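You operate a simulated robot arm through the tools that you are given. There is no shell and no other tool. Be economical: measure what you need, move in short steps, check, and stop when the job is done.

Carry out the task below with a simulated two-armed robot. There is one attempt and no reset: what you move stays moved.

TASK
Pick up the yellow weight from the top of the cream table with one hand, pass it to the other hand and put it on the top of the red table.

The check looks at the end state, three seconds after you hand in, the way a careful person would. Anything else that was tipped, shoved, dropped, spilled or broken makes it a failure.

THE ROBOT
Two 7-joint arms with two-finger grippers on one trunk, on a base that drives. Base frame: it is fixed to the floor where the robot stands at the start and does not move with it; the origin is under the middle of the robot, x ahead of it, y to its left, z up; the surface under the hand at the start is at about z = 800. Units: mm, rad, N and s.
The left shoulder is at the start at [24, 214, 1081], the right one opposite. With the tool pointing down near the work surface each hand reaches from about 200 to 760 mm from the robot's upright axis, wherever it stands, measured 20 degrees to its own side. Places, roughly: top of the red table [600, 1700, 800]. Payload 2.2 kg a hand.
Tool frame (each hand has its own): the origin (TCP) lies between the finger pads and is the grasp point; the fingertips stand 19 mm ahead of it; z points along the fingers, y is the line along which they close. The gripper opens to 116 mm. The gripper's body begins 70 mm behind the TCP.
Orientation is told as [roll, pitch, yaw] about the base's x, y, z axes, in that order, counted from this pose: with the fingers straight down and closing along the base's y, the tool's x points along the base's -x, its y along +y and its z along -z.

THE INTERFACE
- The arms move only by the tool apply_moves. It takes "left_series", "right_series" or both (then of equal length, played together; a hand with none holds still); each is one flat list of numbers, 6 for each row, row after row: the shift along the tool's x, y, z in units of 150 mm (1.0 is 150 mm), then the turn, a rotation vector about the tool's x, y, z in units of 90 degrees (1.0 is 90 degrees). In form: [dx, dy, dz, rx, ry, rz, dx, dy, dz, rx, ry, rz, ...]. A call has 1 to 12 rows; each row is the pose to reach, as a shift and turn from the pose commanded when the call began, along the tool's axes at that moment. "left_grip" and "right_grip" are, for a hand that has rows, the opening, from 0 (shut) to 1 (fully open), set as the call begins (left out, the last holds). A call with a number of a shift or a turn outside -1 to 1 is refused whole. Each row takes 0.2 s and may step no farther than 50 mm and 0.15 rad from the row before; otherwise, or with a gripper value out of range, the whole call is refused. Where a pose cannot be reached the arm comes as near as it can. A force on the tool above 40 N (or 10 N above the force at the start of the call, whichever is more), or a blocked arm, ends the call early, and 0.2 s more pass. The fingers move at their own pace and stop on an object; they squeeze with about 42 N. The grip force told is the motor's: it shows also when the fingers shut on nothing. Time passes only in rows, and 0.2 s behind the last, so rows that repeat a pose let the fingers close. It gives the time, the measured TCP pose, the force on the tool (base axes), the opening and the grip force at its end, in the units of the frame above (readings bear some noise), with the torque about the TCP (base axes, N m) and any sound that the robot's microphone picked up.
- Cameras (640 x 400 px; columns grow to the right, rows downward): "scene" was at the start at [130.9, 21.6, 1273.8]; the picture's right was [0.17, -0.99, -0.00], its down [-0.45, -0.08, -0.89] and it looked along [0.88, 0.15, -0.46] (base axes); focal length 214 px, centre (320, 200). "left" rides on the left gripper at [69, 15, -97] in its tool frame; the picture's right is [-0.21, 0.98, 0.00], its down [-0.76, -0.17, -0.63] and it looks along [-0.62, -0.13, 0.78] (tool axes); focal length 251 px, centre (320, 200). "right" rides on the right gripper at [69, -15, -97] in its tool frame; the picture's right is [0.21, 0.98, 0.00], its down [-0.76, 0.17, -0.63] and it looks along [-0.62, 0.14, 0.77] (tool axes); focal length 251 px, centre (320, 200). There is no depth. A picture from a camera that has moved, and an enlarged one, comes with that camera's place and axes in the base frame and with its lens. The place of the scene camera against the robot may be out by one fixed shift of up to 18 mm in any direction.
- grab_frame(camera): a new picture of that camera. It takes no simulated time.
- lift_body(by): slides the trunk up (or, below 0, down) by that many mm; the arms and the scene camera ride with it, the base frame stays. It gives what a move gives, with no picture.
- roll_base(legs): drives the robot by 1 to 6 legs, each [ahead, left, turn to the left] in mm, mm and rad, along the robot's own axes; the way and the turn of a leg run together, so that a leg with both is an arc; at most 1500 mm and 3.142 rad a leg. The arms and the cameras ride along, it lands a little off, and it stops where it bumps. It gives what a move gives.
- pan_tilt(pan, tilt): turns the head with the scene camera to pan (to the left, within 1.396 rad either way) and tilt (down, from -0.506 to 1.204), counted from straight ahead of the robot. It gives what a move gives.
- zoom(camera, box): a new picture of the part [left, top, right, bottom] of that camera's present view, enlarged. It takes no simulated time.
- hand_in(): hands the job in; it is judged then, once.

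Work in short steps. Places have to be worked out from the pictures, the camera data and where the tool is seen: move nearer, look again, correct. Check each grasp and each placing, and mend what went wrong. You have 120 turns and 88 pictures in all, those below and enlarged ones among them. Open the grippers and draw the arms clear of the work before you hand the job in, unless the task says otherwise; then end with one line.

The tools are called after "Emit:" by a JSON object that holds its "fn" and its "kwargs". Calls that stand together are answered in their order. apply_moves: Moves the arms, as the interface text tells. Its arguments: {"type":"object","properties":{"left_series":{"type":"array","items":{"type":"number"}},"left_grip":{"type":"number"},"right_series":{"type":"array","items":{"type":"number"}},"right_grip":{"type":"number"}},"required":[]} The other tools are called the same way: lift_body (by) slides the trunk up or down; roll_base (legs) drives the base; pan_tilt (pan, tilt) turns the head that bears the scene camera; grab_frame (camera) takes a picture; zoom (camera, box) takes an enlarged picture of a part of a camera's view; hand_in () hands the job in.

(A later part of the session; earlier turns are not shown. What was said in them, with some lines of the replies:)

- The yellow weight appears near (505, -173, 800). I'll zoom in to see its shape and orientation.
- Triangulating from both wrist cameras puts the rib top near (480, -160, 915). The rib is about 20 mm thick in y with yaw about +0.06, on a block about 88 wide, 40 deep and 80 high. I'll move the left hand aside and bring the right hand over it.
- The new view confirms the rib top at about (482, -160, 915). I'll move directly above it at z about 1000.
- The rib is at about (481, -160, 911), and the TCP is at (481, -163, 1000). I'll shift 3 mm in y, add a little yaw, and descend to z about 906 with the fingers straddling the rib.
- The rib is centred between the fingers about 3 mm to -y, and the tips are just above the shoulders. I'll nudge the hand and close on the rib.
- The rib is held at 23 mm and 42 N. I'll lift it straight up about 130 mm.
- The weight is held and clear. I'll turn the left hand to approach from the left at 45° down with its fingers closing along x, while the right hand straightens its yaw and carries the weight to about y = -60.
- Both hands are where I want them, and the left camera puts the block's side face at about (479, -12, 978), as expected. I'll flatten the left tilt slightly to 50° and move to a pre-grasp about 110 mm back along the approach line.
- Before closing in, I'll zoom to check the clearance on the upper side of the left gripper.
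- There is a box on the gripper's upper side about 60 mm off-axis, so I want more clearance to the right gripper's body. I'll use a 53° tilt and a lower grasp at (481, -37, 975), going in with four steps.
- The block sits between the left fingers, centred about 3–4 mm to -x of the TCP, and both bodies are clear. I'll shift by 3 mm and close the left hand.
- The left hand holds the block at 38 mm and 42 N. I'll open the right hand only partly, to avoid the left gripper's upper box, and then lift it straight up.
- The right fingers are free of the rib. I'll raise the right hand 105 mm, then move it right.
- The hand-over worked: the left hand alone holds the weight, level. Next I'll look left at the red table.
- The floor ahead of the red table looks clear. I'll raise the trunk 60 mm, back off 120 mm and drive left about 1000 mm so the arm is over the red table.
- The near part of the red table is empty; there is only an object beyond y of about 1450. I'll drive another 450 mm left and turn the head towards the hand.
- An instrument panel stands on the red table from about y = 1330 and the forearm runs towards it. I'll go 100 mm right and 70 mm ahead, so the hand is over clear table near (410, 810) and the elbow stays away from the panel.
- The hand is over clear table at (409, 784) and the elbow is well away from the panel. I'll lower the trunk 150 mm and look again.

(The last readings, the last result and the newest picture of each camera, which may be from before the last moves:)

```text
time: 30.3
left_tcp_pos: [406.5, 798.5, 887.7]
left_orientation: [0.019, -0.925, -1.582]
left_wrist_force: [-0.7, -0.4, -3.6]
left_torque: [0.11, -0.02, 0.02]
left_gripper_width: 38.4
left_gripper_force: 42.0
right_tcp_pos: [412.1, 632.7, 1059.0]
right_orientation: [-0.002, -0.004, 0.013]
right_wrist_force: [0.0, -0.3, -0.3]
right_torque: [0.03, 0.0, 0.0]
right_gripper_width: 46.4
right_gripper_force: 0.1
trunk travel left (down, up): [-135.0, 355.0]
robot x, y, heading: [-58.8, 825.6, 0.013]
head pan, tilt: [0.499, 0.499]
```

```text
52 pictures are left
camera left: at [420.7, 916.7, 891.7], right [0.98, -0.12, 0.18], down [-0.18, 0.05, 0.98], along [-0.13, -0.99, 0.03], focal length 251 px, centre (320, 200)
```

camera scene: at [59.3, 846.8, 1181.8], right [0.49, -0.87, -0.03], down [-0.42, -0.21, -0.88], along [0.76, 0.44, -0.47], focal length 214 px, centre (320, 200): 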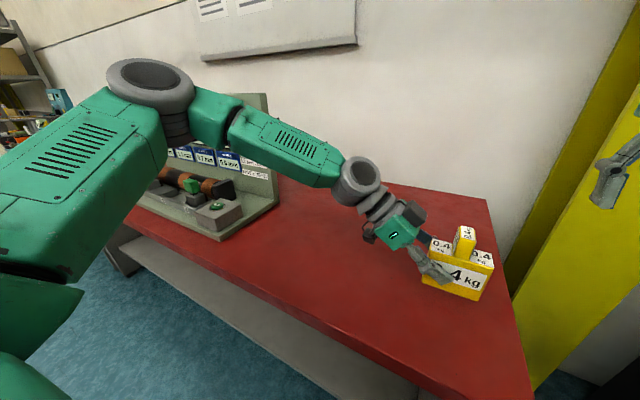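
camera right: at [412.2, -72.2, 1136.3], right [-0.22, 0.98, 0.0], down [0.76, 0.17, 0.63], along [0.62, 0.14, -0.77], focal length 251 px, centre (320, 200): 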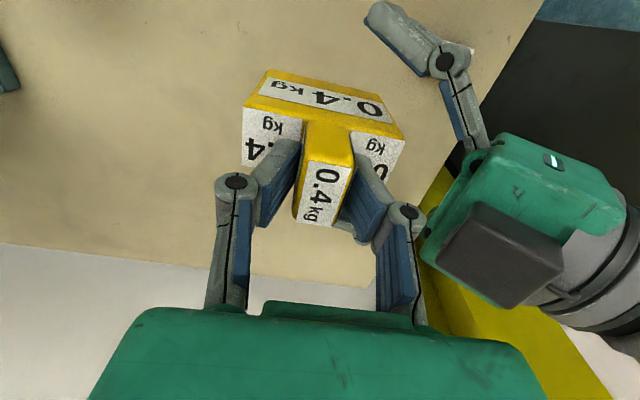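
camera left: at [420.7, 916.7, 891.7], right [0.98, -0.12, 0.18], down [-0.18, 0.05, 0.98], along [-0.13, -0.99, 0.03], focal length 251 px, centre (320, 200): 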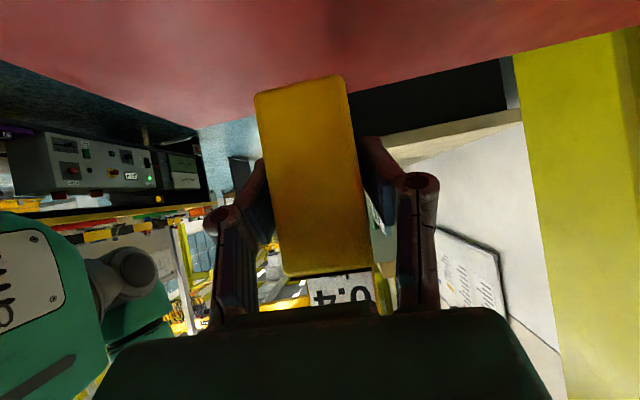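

The block is level and about 45 mm above the table. I'll lower the trunk 32 mm more.

Emit:
{"fn": "lift_body", "kwargs": {"by": -32}}

Emit:
{"fn": "zoom", "kwargs": {"camera": "scene", "box": [330, 150, 540, 330]}}

Emit:
{"fn": "grab_frame", "kwargs": {"camera": "left"}}

```text
time: 31.1
left_tcp_pos: [405.6, 789.1, 857.8]
left_orientation: [0.021, -0.918, -1.585]
left_wrist_force: [-0.5, -1.2, -3.7]
left_torque: [0.13, -0.03, 0.07]
left_gripper_width: 38.4
left_gripper_force: 42.1
right_tcp_pos: [413.8, 622.4, 1025.6]
right_orientation: [0.008, -0.007, 0.008]
right_wrist_force: [0.1, -1.9, 0.4]
right_torque: [0.14, 0.03, 0.01]
right_gripper_width: 46.5
right_gripper_force: 0.2
trunk travel left (down, up): [-103.0, 387.0]
robot x, y, heading: [-64.2, 823.5, 0.012]
head pan, tilt: [0.499, 0.499]
```

```text
2.22 times, centred on (435, 240) of scene
camera zoom: at [58.5, 842.1, 1150.2], right [0.49, -0.87, -0.03], down [-0.42, -0.21, -0.88], along [0.76, 0.44, -0.47], focal length 477 px, centre (64, 111)
```

zoom: 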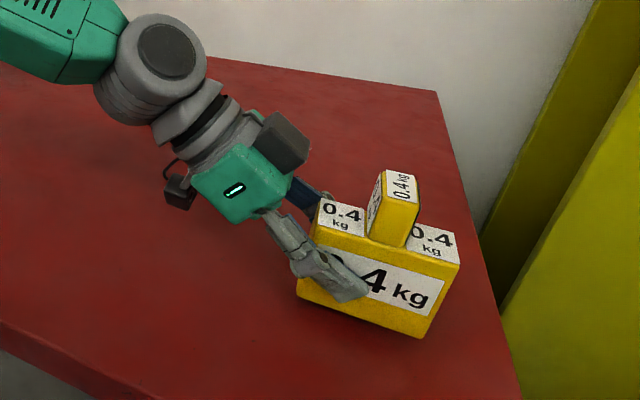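

```text
50 pictures are left
camera left: at [420.7, 907.8, 861.4], right [0.97, -0.13, 0.18], down [-0.18, 0.04, 0.98], along [-0.13, -0.99, 0.02], focal length 251 px, centre (320, 200)
```

left: 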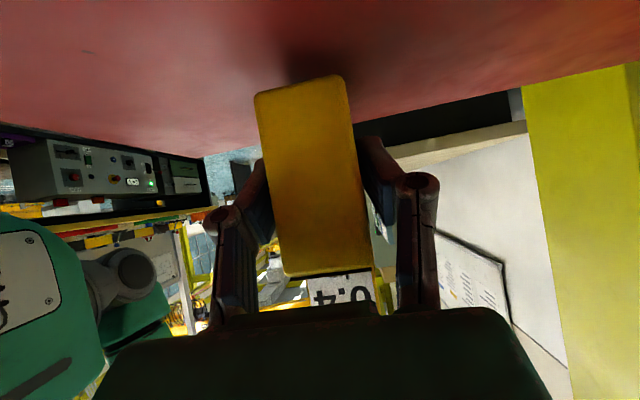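

About 16 mm of gap remains. I'll descend 12 mm with the arm and read the force.

Emit:
{"fn": "apply_moves", "kwargs": {"left_series": [0.016, 0, 0.012, 0, 0, 0, 0.032, 0, 0.024, 0, 0, 0, 0.048, 0, 0.036, 0, 0, 0, 0.064, 0, 0.048, 0, 0, 0, 0.064, 0, 0.048, 0, 0, 0, 0.064, 0, 0.048, 0, 0, 0]}}

Emit:
{"fn": "grab_frame", "kwargs": {"camera": "left"}}

Emit:
{"fn": "zoom", "kwargs": {"camera": "scene", "box": [330, 150, 540, 330]}}

```text
time: 32.7
left_tcp_pos: [400.8, 779.0, 846.5]
left_orientation: [0.032, -0.912, -1.598]
left_wrist_force: [-0.3, -2.2, -4.5]
left_torque: [0.16, -0.02, 0.03]
left_gripper_width: 38.2
left_gripper_force: 42.0
right_tcp_pos: [407.3, 610.9, 1028.0]
right_orientation: [0.017, -0.012, 0.005]
right_wrist_force: [0.4, -1.4, 0.7]
right_torque: [0.1, -0.04, -0.01]
right_gripper_width: 46.3
right_gripper_force: 0.2
trunk travel left (down, up): [-103.0, 387.0]
robot x, y, heading: [-64.3, 823.6, 0.009]
head pan, tilt: [0.499, 0.499]
stopped in row 6 (left hand): the arm was blocked; the commanded pose is now the measured one
```

```text
49 pictures are left
camera left: at [416.0, 897.1, 852.7], right [0.97, -0.13, 0.19], down [-0.19, 0.04, 0.98], along [-0.14, -0.99, 0.01], focal length 251 px, centre (320, 200)
```

left: 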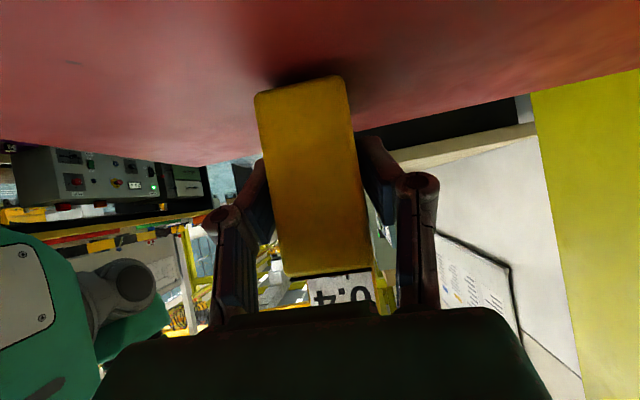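

```text
2.22 times, centred on (435, 240) of scene
camera zoom: at [57.2, 847.1, 1150.3], right [0.49, -0.87, -0.02], down [-0.42, -0.21, -0.88], along [0.77, 0.44, -0.47], focal length 477 px, centre (64, 111)
```

zoom: 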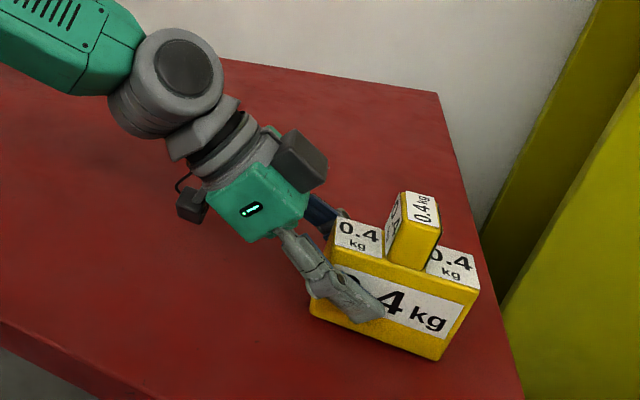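

The arm reports being blocked although the tool force is small, so something other than the block may be touching. I'll look at the elbow and upper arm.

Emit:
{"fn": "pan_tilt", "kwargs": {"pan": 1.1, "tilt": 0.6}}

Emit:
{"fn": "grab_frame", "kwargs": {"camera": "scene"}}

```text
time: 33.7
left_tcp_pos: [402.7, 813.2, 847.8]
left_orientation: [0.027, -0.942, -1.588]
left_wrist_force: [1.0, 1.0, -5.1]
left_torque: [0.01, 0.02, 0.0]
left_gripper_width: 38.2
left_gripper_force: 42.6
right_tcp_pos: [408.1, 649.9, 1032.6]
right_orientation: [-0.017, -0.011, 0.01]
right_wrist_force: [0.0, 1.4, -0.6]
right_torque: [-0.13, 0.0, 0.01]
right_gripper_width: 46.3
right_gripper_force: 0.1
trunk travel left (down, up): [-103.0, 387.0]
robot x, y, heading: [-60.6, 825.0, 0.009]
head pan, tilt: [1.1, 0.6]
```

```text
47 pictures are left
camera scene: at [17.0, 922.6, 1139.9], right [0.9, -0.44, 0.0], down [-0.25, -0.51, -0.82], along [0.36, 0.73, -0.57], focal length 214 px, centre (320, 200)
```

scene: 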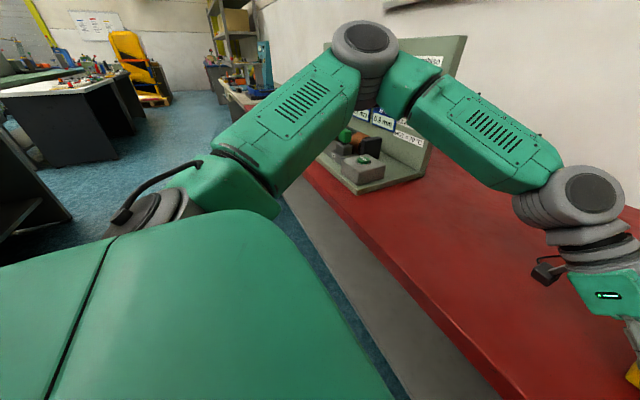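

The trunk is swaying sideways: TCP y swings 779 to 813 and roll is ±0.017. I'll raise 15 mm to avoid dragging the block and let it settle.

Emit:
{"fn": "lift_body", "kwargs": {"by": 15}}

Emit:
{"fn": "pan_tilt", "kwargs": {"pan": 1.0, "tilt": 0.6}}

Emit:
{"fn": "pan_tilt", "kwargs": {"pan": 1.0, "tilt": 0.6}}

Emit:
{"fn": "apply_moves", "kwargs": {"right_series": [0, 0, 0, 0, 0, 0, 0, 0, 0, 0, 0, 0, 0, 0, 0, 0, 0, 0]}}

Emit:
{"fn": "apply_moves", "kwargs": {"right_series": [0, 0, 0, 0, 0, 0, 0, 0, 0, 0, 0, 0, 0, 0, 0, 0, 0, 0]}}

```text
time: 34.3
left_tcp_pos: [402.1, 783.5, 861.1]
left_orientation: [0.03, -0.916, -1.596]
left_wrist_force: [-0.5, -1.0, -4.9]
left_torque: [0.12, -0.01, 0.01]
left_gripper_width: 38.2
left_gripper_force: 42.1
right_tcp_pos: [409.5, 616.2, 1042.7]
right_orientation: [0.009, -0.01, 0.007]
right_wrist_force: [0.1, -0.7, -0.2]
right_torque: [0.06, 0.01, -0.01]
right_gripper_width: 46.3
right_gripper_force: 0.1
trunk travel left (down, up): [-118.0, 372.0]
robot x, y, heading: [-63.1, 818.7, 0.007]
head pan, tilt: [1.1, 0.6]
```

```text
time: 35.0
left_tcp_pos: [402.7, 774.4, 861.9]
left_orientation: [0.029, -0.912, -1.596]
left_wrist_force: [0.0, -1.5, -4.1]
left_torque: [0.12, -0.07, 0.03]
left_gripper_width: 38.5
left_gripper_force: 42.0
right_tcp_pos: [408.3, 607.5, 1042.9]
right_orientation: [0.017, -0.014, 0.005]
right_wrist_force: [1.0, -0.5, -0.2]
right_torque: [0.03, -0.05, 0.01]
right_gripper_width: 46.1
right_gripper_force: 0.1
trunk travel left (down, up): [-118.0, 372.0]
robot x, y, heading: [-61.7, 817.4, 0.012]
head pan, tilt: [1.0, 0.6]
```

```text
time: 35.6
left_tcp_pos: [402.8, 796.5, 861.8]
left_orientation: [0.029, -0.929, -1.594]
left_wrist_force: [0.2, 0.1, -3.7]
left_torque: [0.12, 0.02, -0.03]
left_gripper_width: 38.6
left_gripper_force: 42.2
right_tcp_pos: [409.8, 630.7, 1045.2]
right_orientation: [-0.004, -0.01, 0.008]
right_wrist_force: [-0.4, 0.1, -0.3]
right_torque: [0.02, 0.0, 0.0]
right_gripper_width: 46.4
right_gripper_force: 0.0
trunk travel left (down, up): [-118.0, 372.0]
robot x, y, heading: [-64.0, 821.5, 0.011]
head pan, tilt: [1.0, 0.6]
```

```text
time: 36.4
left_tcp_pos: [403.5, 796.6, 863.0]
left_orientation: [0.029, -0.93, -1.591]
left_wrist_force: [-0.3, 0.5, -3.2]
left_torque: [0.12, 0.02, -0.01]
left_gripper_width: 38.3
left_gripper_force: 41.5
right_tcp_pos: [410.0, 632.3, 1046.2]
right_orientation: [-0.004, -0.01, 0.01]
right_wrist_force: [0.1, 0.2, 0.4]
right_torque: [-0.01, 0.02, 0.0]
right_gripper_width: 46.6
right_gripper_force: 0.1
trunk travel left (down, up): [-118.0, 372.0]
robot x, y, heading: [-64.2, 822.6, 0.014]
head pan, tilt: [1.0, 0.6]
```

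```text
time: 37.2
left_tcp_pos: [402.6, 797.2, 863.2]
left_orientation: [0.027, -0.93, -1.592]
left_wrist_force: [-0.1, -0.1, -3.8]
left_torque: [0.1, 0.0, 0.0]
left_gripper_width: 38.6
left_gripper_force: 42.2
right_tcp_pos: [409.5, 632.6, 1045.3]
right_orientation: [-0.004, -0.009, 0.009]
right_wrist_force: [-0.8, -0.1, -0.6]
right_torque: [0.0, -0.02, 0.02]
right_gripper_width: 46.2
right_gripper_force: 0.1
trunk travel left (down, up): [-118.0, 372.0]
robot x, y, heading: [-60.5, 822.5, 0.007]
head pan, tilt: [1.0, 0.6]
```

The sway has settled with the TCP at (403, 797, 863). I'll descend 16 mm slowly with the arm.

Emit:
{"fn": "apply_moves", "kwargs": {"left_series": [0.011, 0, 0.008, 0, 0, 0, 0.021, 0, 0.016, 0, 0, 0, 0.032, 0, 0.024, 0, 0, 0, 0.043, 0, 0.032, 0, 0, 0, 0.053, 0, 0.04, 0, 0, 0, 0.064, 0, 0.048, 0, 0, 0, 0.075, 0, 0.056, 0, 0, 0, 0.085, 0, 0.064, 0, 0, 0, 0.085, 0, 0.064, 0, 0, 0, 0.085, 0, 0.064, 0, 0, 0]}}

Emit:
{"fn": "grab_frame", "kwargs": {"camera": "left"}}

```text
time: 39.4
left_tcp_pos: [404.1, 801.7, 845.6]
left_orientation: [0.03, -0.933, -1.589]
left_wrist_force: [0.4, -0.1, -3.9]
left_torque: [0.14, 0.0, -0.02]
left_gripper_width: 38.5
left_gripper_force: 42.3
right_tcp_pos: [408.7, 638.8, 1046.5]
right_orientation: [-0.008, -0.011, 0.008]
right_wrist_force: [0.5, 0.1, -0.5]
right_torque: [-0.04, -0.02, 0.02]
right_gripper_width: 46.4
right_gripper_force: 0.1
trunk travel left (down, up): [-118.0, 372.0]
robot x, y, heading: [-61.5, 820.7, 0.011]
head pan, tilt: [1.0, 0.6]
```

```text
46 pictures are left
camera left: at [417.1, 920.5, 848.9], right [0.97, -0.13, 0.19], down [-0.18, 0.06, 0.98], along [-0.13, -0.99, 0.03], focal length 251 px, centre (320, 200)
```

left: 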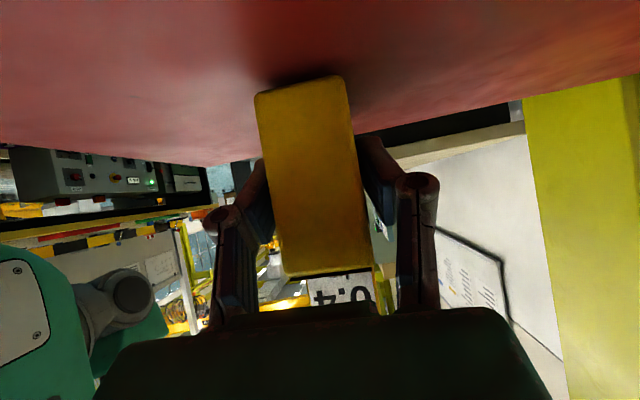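

There is still no contact, and the panel is near the elbow, so I'll check that gap in an enlarged view.

Emit:
{"fn": "grab_frame", "kwargs": {"camera": "scene"}}

Emit:
{"fn": "zoom", "kwargs": {"camera": "scene", "box": [260, 0, 520, 200]}}

```text
45 pictures are left
camera scene: at [24.9, 912.9, 1155.1], right [0.85, -0.53, 0.0], down [-0.3, -0.48, -0.82], along [0.43, 0.7, -0.57], focal length 214 px, centre (320, 200)
```

scene: 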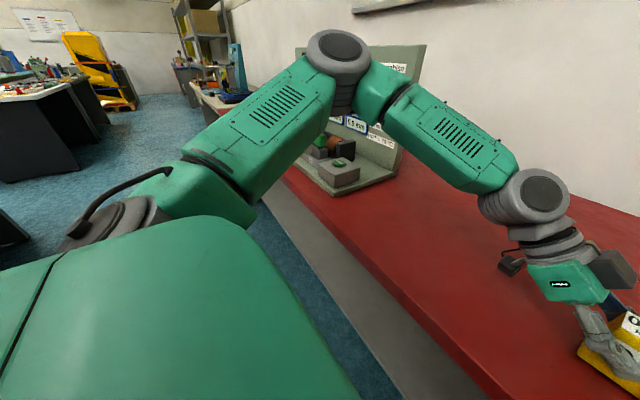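

```text
2.00 times, centred on (390, 100) of scene
camera zoom: at [24.9, 912.9, 1155.1], right [0.85, -0.53, 0.0], down [-0.3, -0.48, -0.82], along [0.43, 0.7, -0.57], focal length 429 px, centre (180, 400)
```

zoom: 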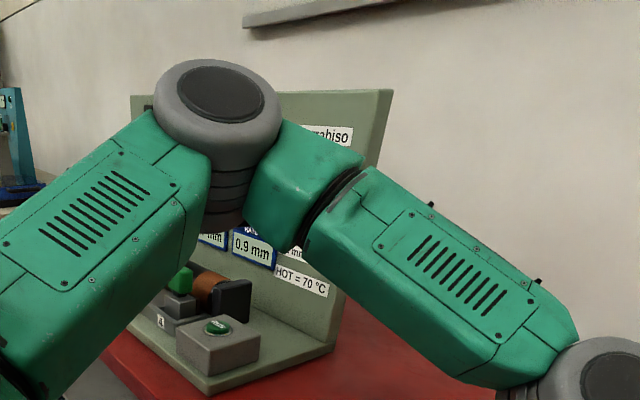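

The elbow is about 170 mm in front of the panel's upright and above its base, so it is clear. I'll continue down 6 mm in small steps.

Emit:
{"fn": "apply_moves", "kwargs": {"left_series": [0.008, 0, 0.006, 0, 0, 0, 0.016, 0, 0.012, 0, 0, 0, 0.024, 0, 0.018, 0, 0, 0, 0.032, 0, 0.024, 0, 0, 0, 0.032, 0, 0.024, 0, 0, 0]}}

```text
time: 40.6
left_tcp_pos: [403.5, 792.1, 843.1]
left_orientation: [0.032, -0.928, -1.595]
left_wrist_force: [0.5, 4.1, 8.9]
left_torque: [-0.56, 0.24, -0.11]
left_gripper_width: 38.5
left_gripper_force: 42.3
right_tcp_pos: [408.4, 627.2, 1045.9]
right_orientation: [0.001, -0.012, 0.009]
right_wrist_force: [0.4, -0.2, 0.8]
right_torque: [0.03, 0.02, 0.02]
right_gripper_width: 46.4
right_gripper_force: 0.0
trunk travel left (down, up): [-118.0, 372.0]
robot x, y, heading: [-63.6, 821.0, 0.017]
head pan, tilt: [1.0, 0.6]
```

The force went from -4 to +9 N, so the block is touching the table. I'll check how it sits.

Emit:
{"fn": "grab_frame", "kwargs": {"camera": "left"}}

Emit:
{"fn": "pan_tilt", "kwargs": {"pan": 0.5, "tilt": 0.6}}

Emit:
{"fn": "zoom", "kwargs": {"camera": "scene", "box": [330, 110, 540, 290]}}

```text
43 pictures are left
camera left: at [417.5, 911.6, 845.6], right [0.97, -0.13, 0.19], down [-0.19, 0.05, 0.98], along [-0.13, -0.99, 0.03], focal length 251 px, centre (320, 200)
```

left: 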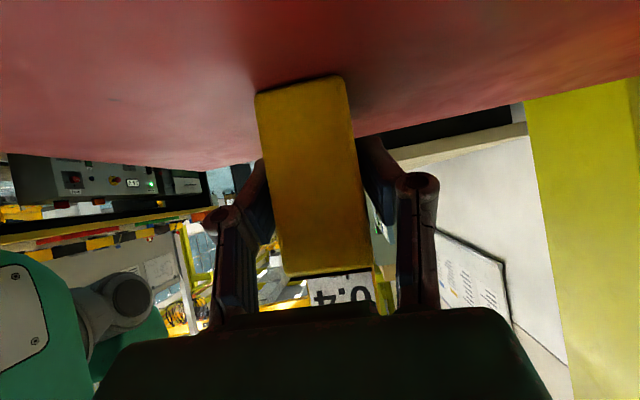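

```text
time: 41.5
left_tcp_pos: [403.2, 792.4, 842.4]
left_orientation: [0.034, -0.93, -1.596]
left_wrist_force: [1.5, -6.7, 15.4]
left_torque: [-0.63, 0.25, 0.16]
left_gripper_width: 38.4
left_gripper_force: 41.9
right_tcp_pos: [408.5, 626.8, 1046.3]
right_orientation: [-0.001, -0.013, 0.007]
right_wrist_force: [-0.8, -0.1, -0.5]
right_torque: [0.0, 0.02, 0.01]
right_gripper_width: 46.3
right_gripper_force: 0.1
trunk travel left (down, up): [-118.0, 372.0]
robot x, y, heading: [-64.4, 819.3, 0.012]
head pan, tilt: [0.499, 0.6]
```

```text
2.22 times, centred on (435, 200) of scene
camera zoom: at [53.7, 872.1, 1155.8], right [0.49, -0.87, 0.0], down [-0.49, -0.28, -0.82], along [0.72, 0.4, -0.57], focal length 477 px, centre (64, 200)
```

zoom: 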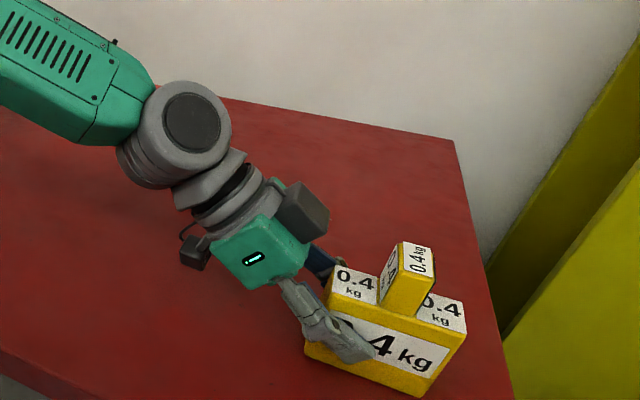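

The block sits flat on the red table, about 70 mm from the edge, with some downward load. I'll open the left hand.

Emit:
{"fn": "apply_moves", "kwargs": {"left_series": [0, 0, 0, 0, 0, 0, 0, 0, 0, 0, 0, 0, 0, 0, 0, 0, 0, 0], "left_grip": 1.0}}

Emit:
{"fn": "zoom", "kwargs": {"camera": "scene", "box": [330, 110, 540, 290]}}

Emit:
{"fn": "grab_frame", "kwargs": {"camera": "left"}}

```text
time: 42.3
left_tcp_pos: [402.8, 795.3, 840.9]
left_orientation: [0.027, -0.925, -1.592]
left_wrist_force: [0.6, -0.4, 0.5]
left_torque: [0.01, -0.03, 0.01]
left_gripper_width: 115.9
left_gripper_force: 0.1
right_tcp_pos: [409.8, 629.7, 1046.6]
right_orientation: [-0.002, -0.012, 0.007]
right_wrist_force: [0.6, 0.1, 0.1]
right_torque: [0.01, -0.03, -0.01]
right_gripper_width: 46.4
right_gripper_force: 0.1
trunk travel left (down, up): [-118.0, 372.0]
robot x, y, heading: [-64.0, 816.7, 0.011]
head pan, tilt: [0.499, 0.6]
```

```text
2.22 times, centred on (435, 200) of scene
camera zoom: at [54.9, 873.7, 1155.4], right [0.49, -0.87, 0.0], down [-0.5, -0.28, -0.82], along [0.72, 0.4, -0.57], focal length 477 px, centre (64, 200)
```

zoom: 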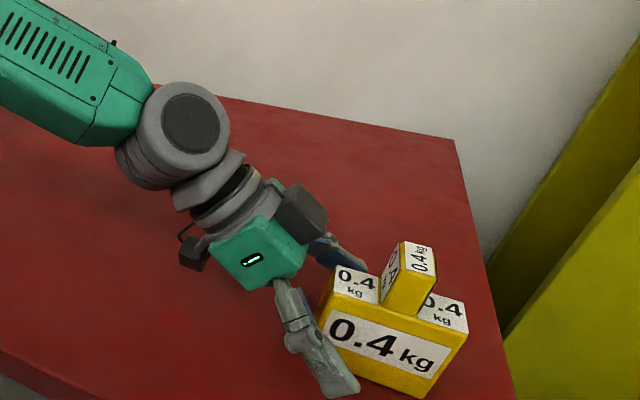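

```text
40 pictures are left
camera left: at [417.4, 913.8, 843.8], right [0.97, -0.13, 0.19], down [-0.18, 0.05, 0.98], along [-0.13, -0.99, 0.03], focal length 251 px, centre (320, 200)
```

left: 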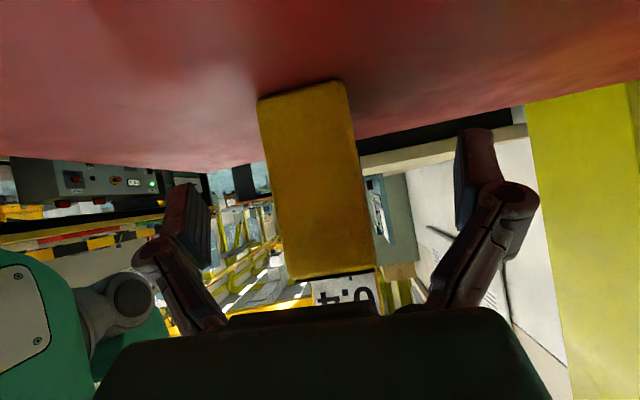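

The block stands free on the table. I'll withdraw along the tool axis 75 mm and then raise the trunk.

Emit:
{"fn": "apply_moves", "kwargs": {"left_series": [0, 0, -0.1, 0, 0, 0, 0, 0, -0.2, 0, 0, 0, 0, 0, -0.3, 0, 0, 0, 0, 0, -0.4, 0, 0, 0, 0, 0, -0.5, 0, 0, 0, 0, 0, -0.5, 0, 0, 0]}}

Emit:
{"fn": "lift_body", "kwargs": {"by": 200}}

Emit:
{"fn": "grab_frame", "kwargs": {"camera": "scene"}}

```text
time: 43.7
left_tcp_pos: [401.9, 857.0, 884.3]
left_orientation: [0.03, -0.929, -1.594]
left_wrist_force: [0.6, -0.5, 0.0]
left_torque: [-0.01, -0.03, -0.02]
left_gripper_width: 115.9
left_gripper_force: 0.0
right_tcp_pos: [410.4, 630.5, 1045.2]
right_orientation: [-0.001, -0.009, 0.007]
right_wrist_force: [1.3, -0.3, -0.1]
right_torque: [-0.01, 0.0, 0.0]
right_gripper_width: 46.6
right_gripper_force: 0.0
trunk travel left (down, up): [-118.0, 372.0]
robot x, y, heading: [-59.9, 821.3, 0.011]
head pan, tilt: [0.499, 0.6]
```

```text
time: 45.9
left_tcp_pos: [403.3, 856.3, 1084.1]
left_orientation: [0.028, -0.929, -1.591]
left_wrist_force: [-0.8, -0.1, 1.1]
left_torque: [0.04, -0.02, 0.02]
left_gripper_width: 116.0
left_gripper_force: 0.0
right_tcp_pos: [410.1, 630.9, 1245.4]
right_orientation: [-0.005, -0.01, 0.007]
right_wrist_force: [-0.1, 0.0, 0.2]
right_torque: [-0.01, -0.01, 0.0]
right_gripper_width: 46.6
right_gripper_force: 0.2
trunk travel left (down, up): [-318.0, 172.0]
robot x, y, heading: [-60.7, 821.3, 0.013]
head pan, tilt: [0.499, 0.6]
```

```text
39 pictures are left
camera scene: at [55.6, 874.4, 1355.3], right [0.49, -0.87, 0.0], down [-0.5, -0.28, -0.82], along [0.72, 0.4, -0.57], focal length 214 px, centre (320, 200)
```

scene: 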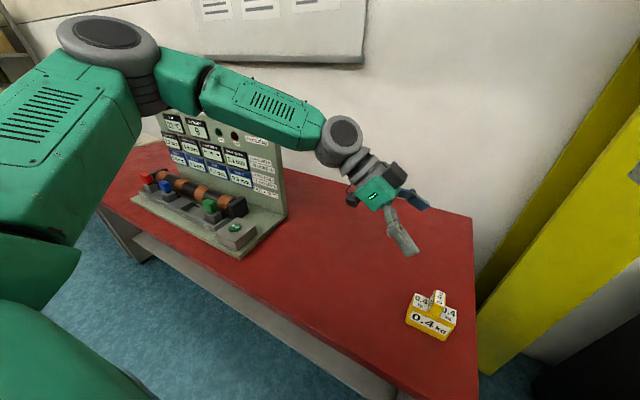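

The weight stands on the red table with the panel undisturbed, and the arms are well above it. I'll open the right gripper fully and take a last look.

Emit:
{"fn": "apply_moves", "kwargs": {"right_series": [0, 0, 0, 0, 0, 0, 0, 0, 0, 0, 0, 0], "right_grip": 1.0}}

Emit:
{"fn": "zoom", "kwargs": {"camera": "scene", "box": [370, 250, 500, 360]}}

Emit:
{"fn": "pan_tilt", "kwargs": {"pan": -0.7, "tilt": 0.5}}

Emit:
{"fn": "grab_frame", "kwargs": {"camera": "scene"}}

```text
time: 46.5
left_tcp_pos: [403.1, 855.0, 1084.0]
left_orientation: [0.029, -0.929, -1.592]
left_wrist_force: [-0.5, 0.8, -0.2]
left_torque: [0.02, 0.0, -0.01]
left_gripper_width: 115.8
left_gripper_force: 0.1
right_tcp_pos: [408.8, 630.3, 1245.3]
right_orientation: [-0.001, -0.012, 0.009]
right_wrist_force: [0.7, -0.3, -0.2]
right_torque: [0.01, -0.01, 0.0]
right_gripper_width: 116.1
right_gripper_force: 0.1
trunk travel left (down, up): [-318.0, 172.0]
robot x, y, heading: [-63.9, 819.8, 0.011]
head pan, tilt: [0.499, 0.6]
```

```text
3.64 times, centred on (435, 305) of scene
camera zoom: at [55.6, 874.4, 1355.4], right [0.49, -0.87, 0.0], down [-0.5, -0.28, -0.82], along [0.72, 0.4, -0.57], focal length 780 px, centre (-98, -182)
```

zoom: 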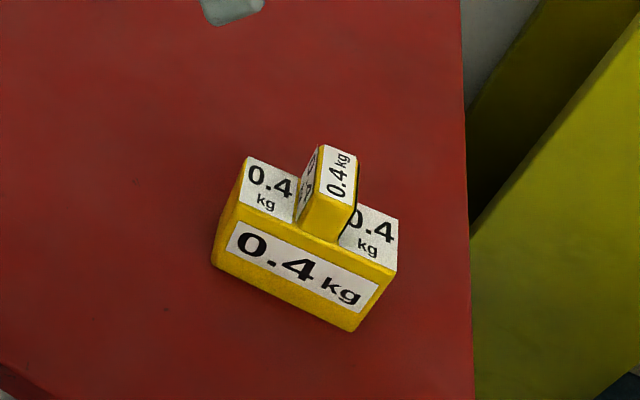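

```text
time: 47.9
left_tcp_pos: [402.3, 855.7, 1084.6]
left_orientation: [0.029, -0.931, -1.594]
left_wrist_force: [-1.1, 0.9, -0.2]
left_torque: [0.03, 0.0, 0.04]
left_gripper_width: 115.9
left_gripper_force: 0.1
right_tcp_pos: [409.7, 630.1, 1245.2]
right_orientation: [-0.002, -0.012, 0.007]
right_wrist_force: [-0.3, -0.7, -0.5]
right_torque: [-0.02, 0.01, 0.0]
right_gripper_width: 116.1
right_gripper_force: 0.1
trunk travel left (down, up): [-318.0, 172.0]
robot x, y, heading: [-64.2, 820.5, 0.009]
head pan, tilt: [-0.7, 0.499]
```

```text
37 pictures are left
camera scene: at [48.8, 773.3, 1364.6], right [-0.63, -0.77, 0.0], down [-0.37, 0.3, -0.88], along [0.68, -0.56, -0.48], focal length 214 px, centre (320, 200)
```

scene: 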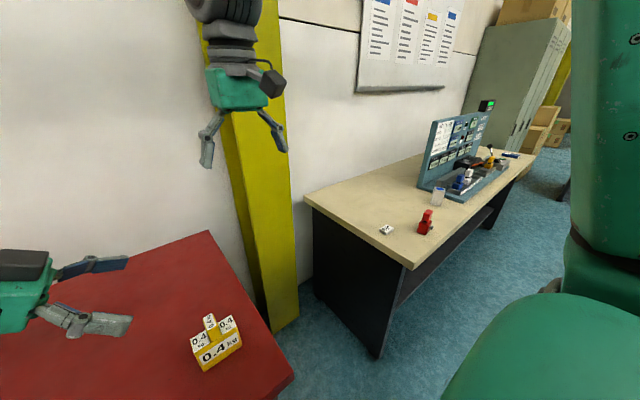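

Everything on the cream table is upright and in place, and the weight stands flat on the red table, so I'm handing in.

Emit:
{"fn": "hand_in", "kwargs": {}}

```text
The job is handed in.
```

I picked up the yellow weight with the right hand, passed it to the left, and set it upright on the red table near its right end. In the last pictures nothing else had moved.
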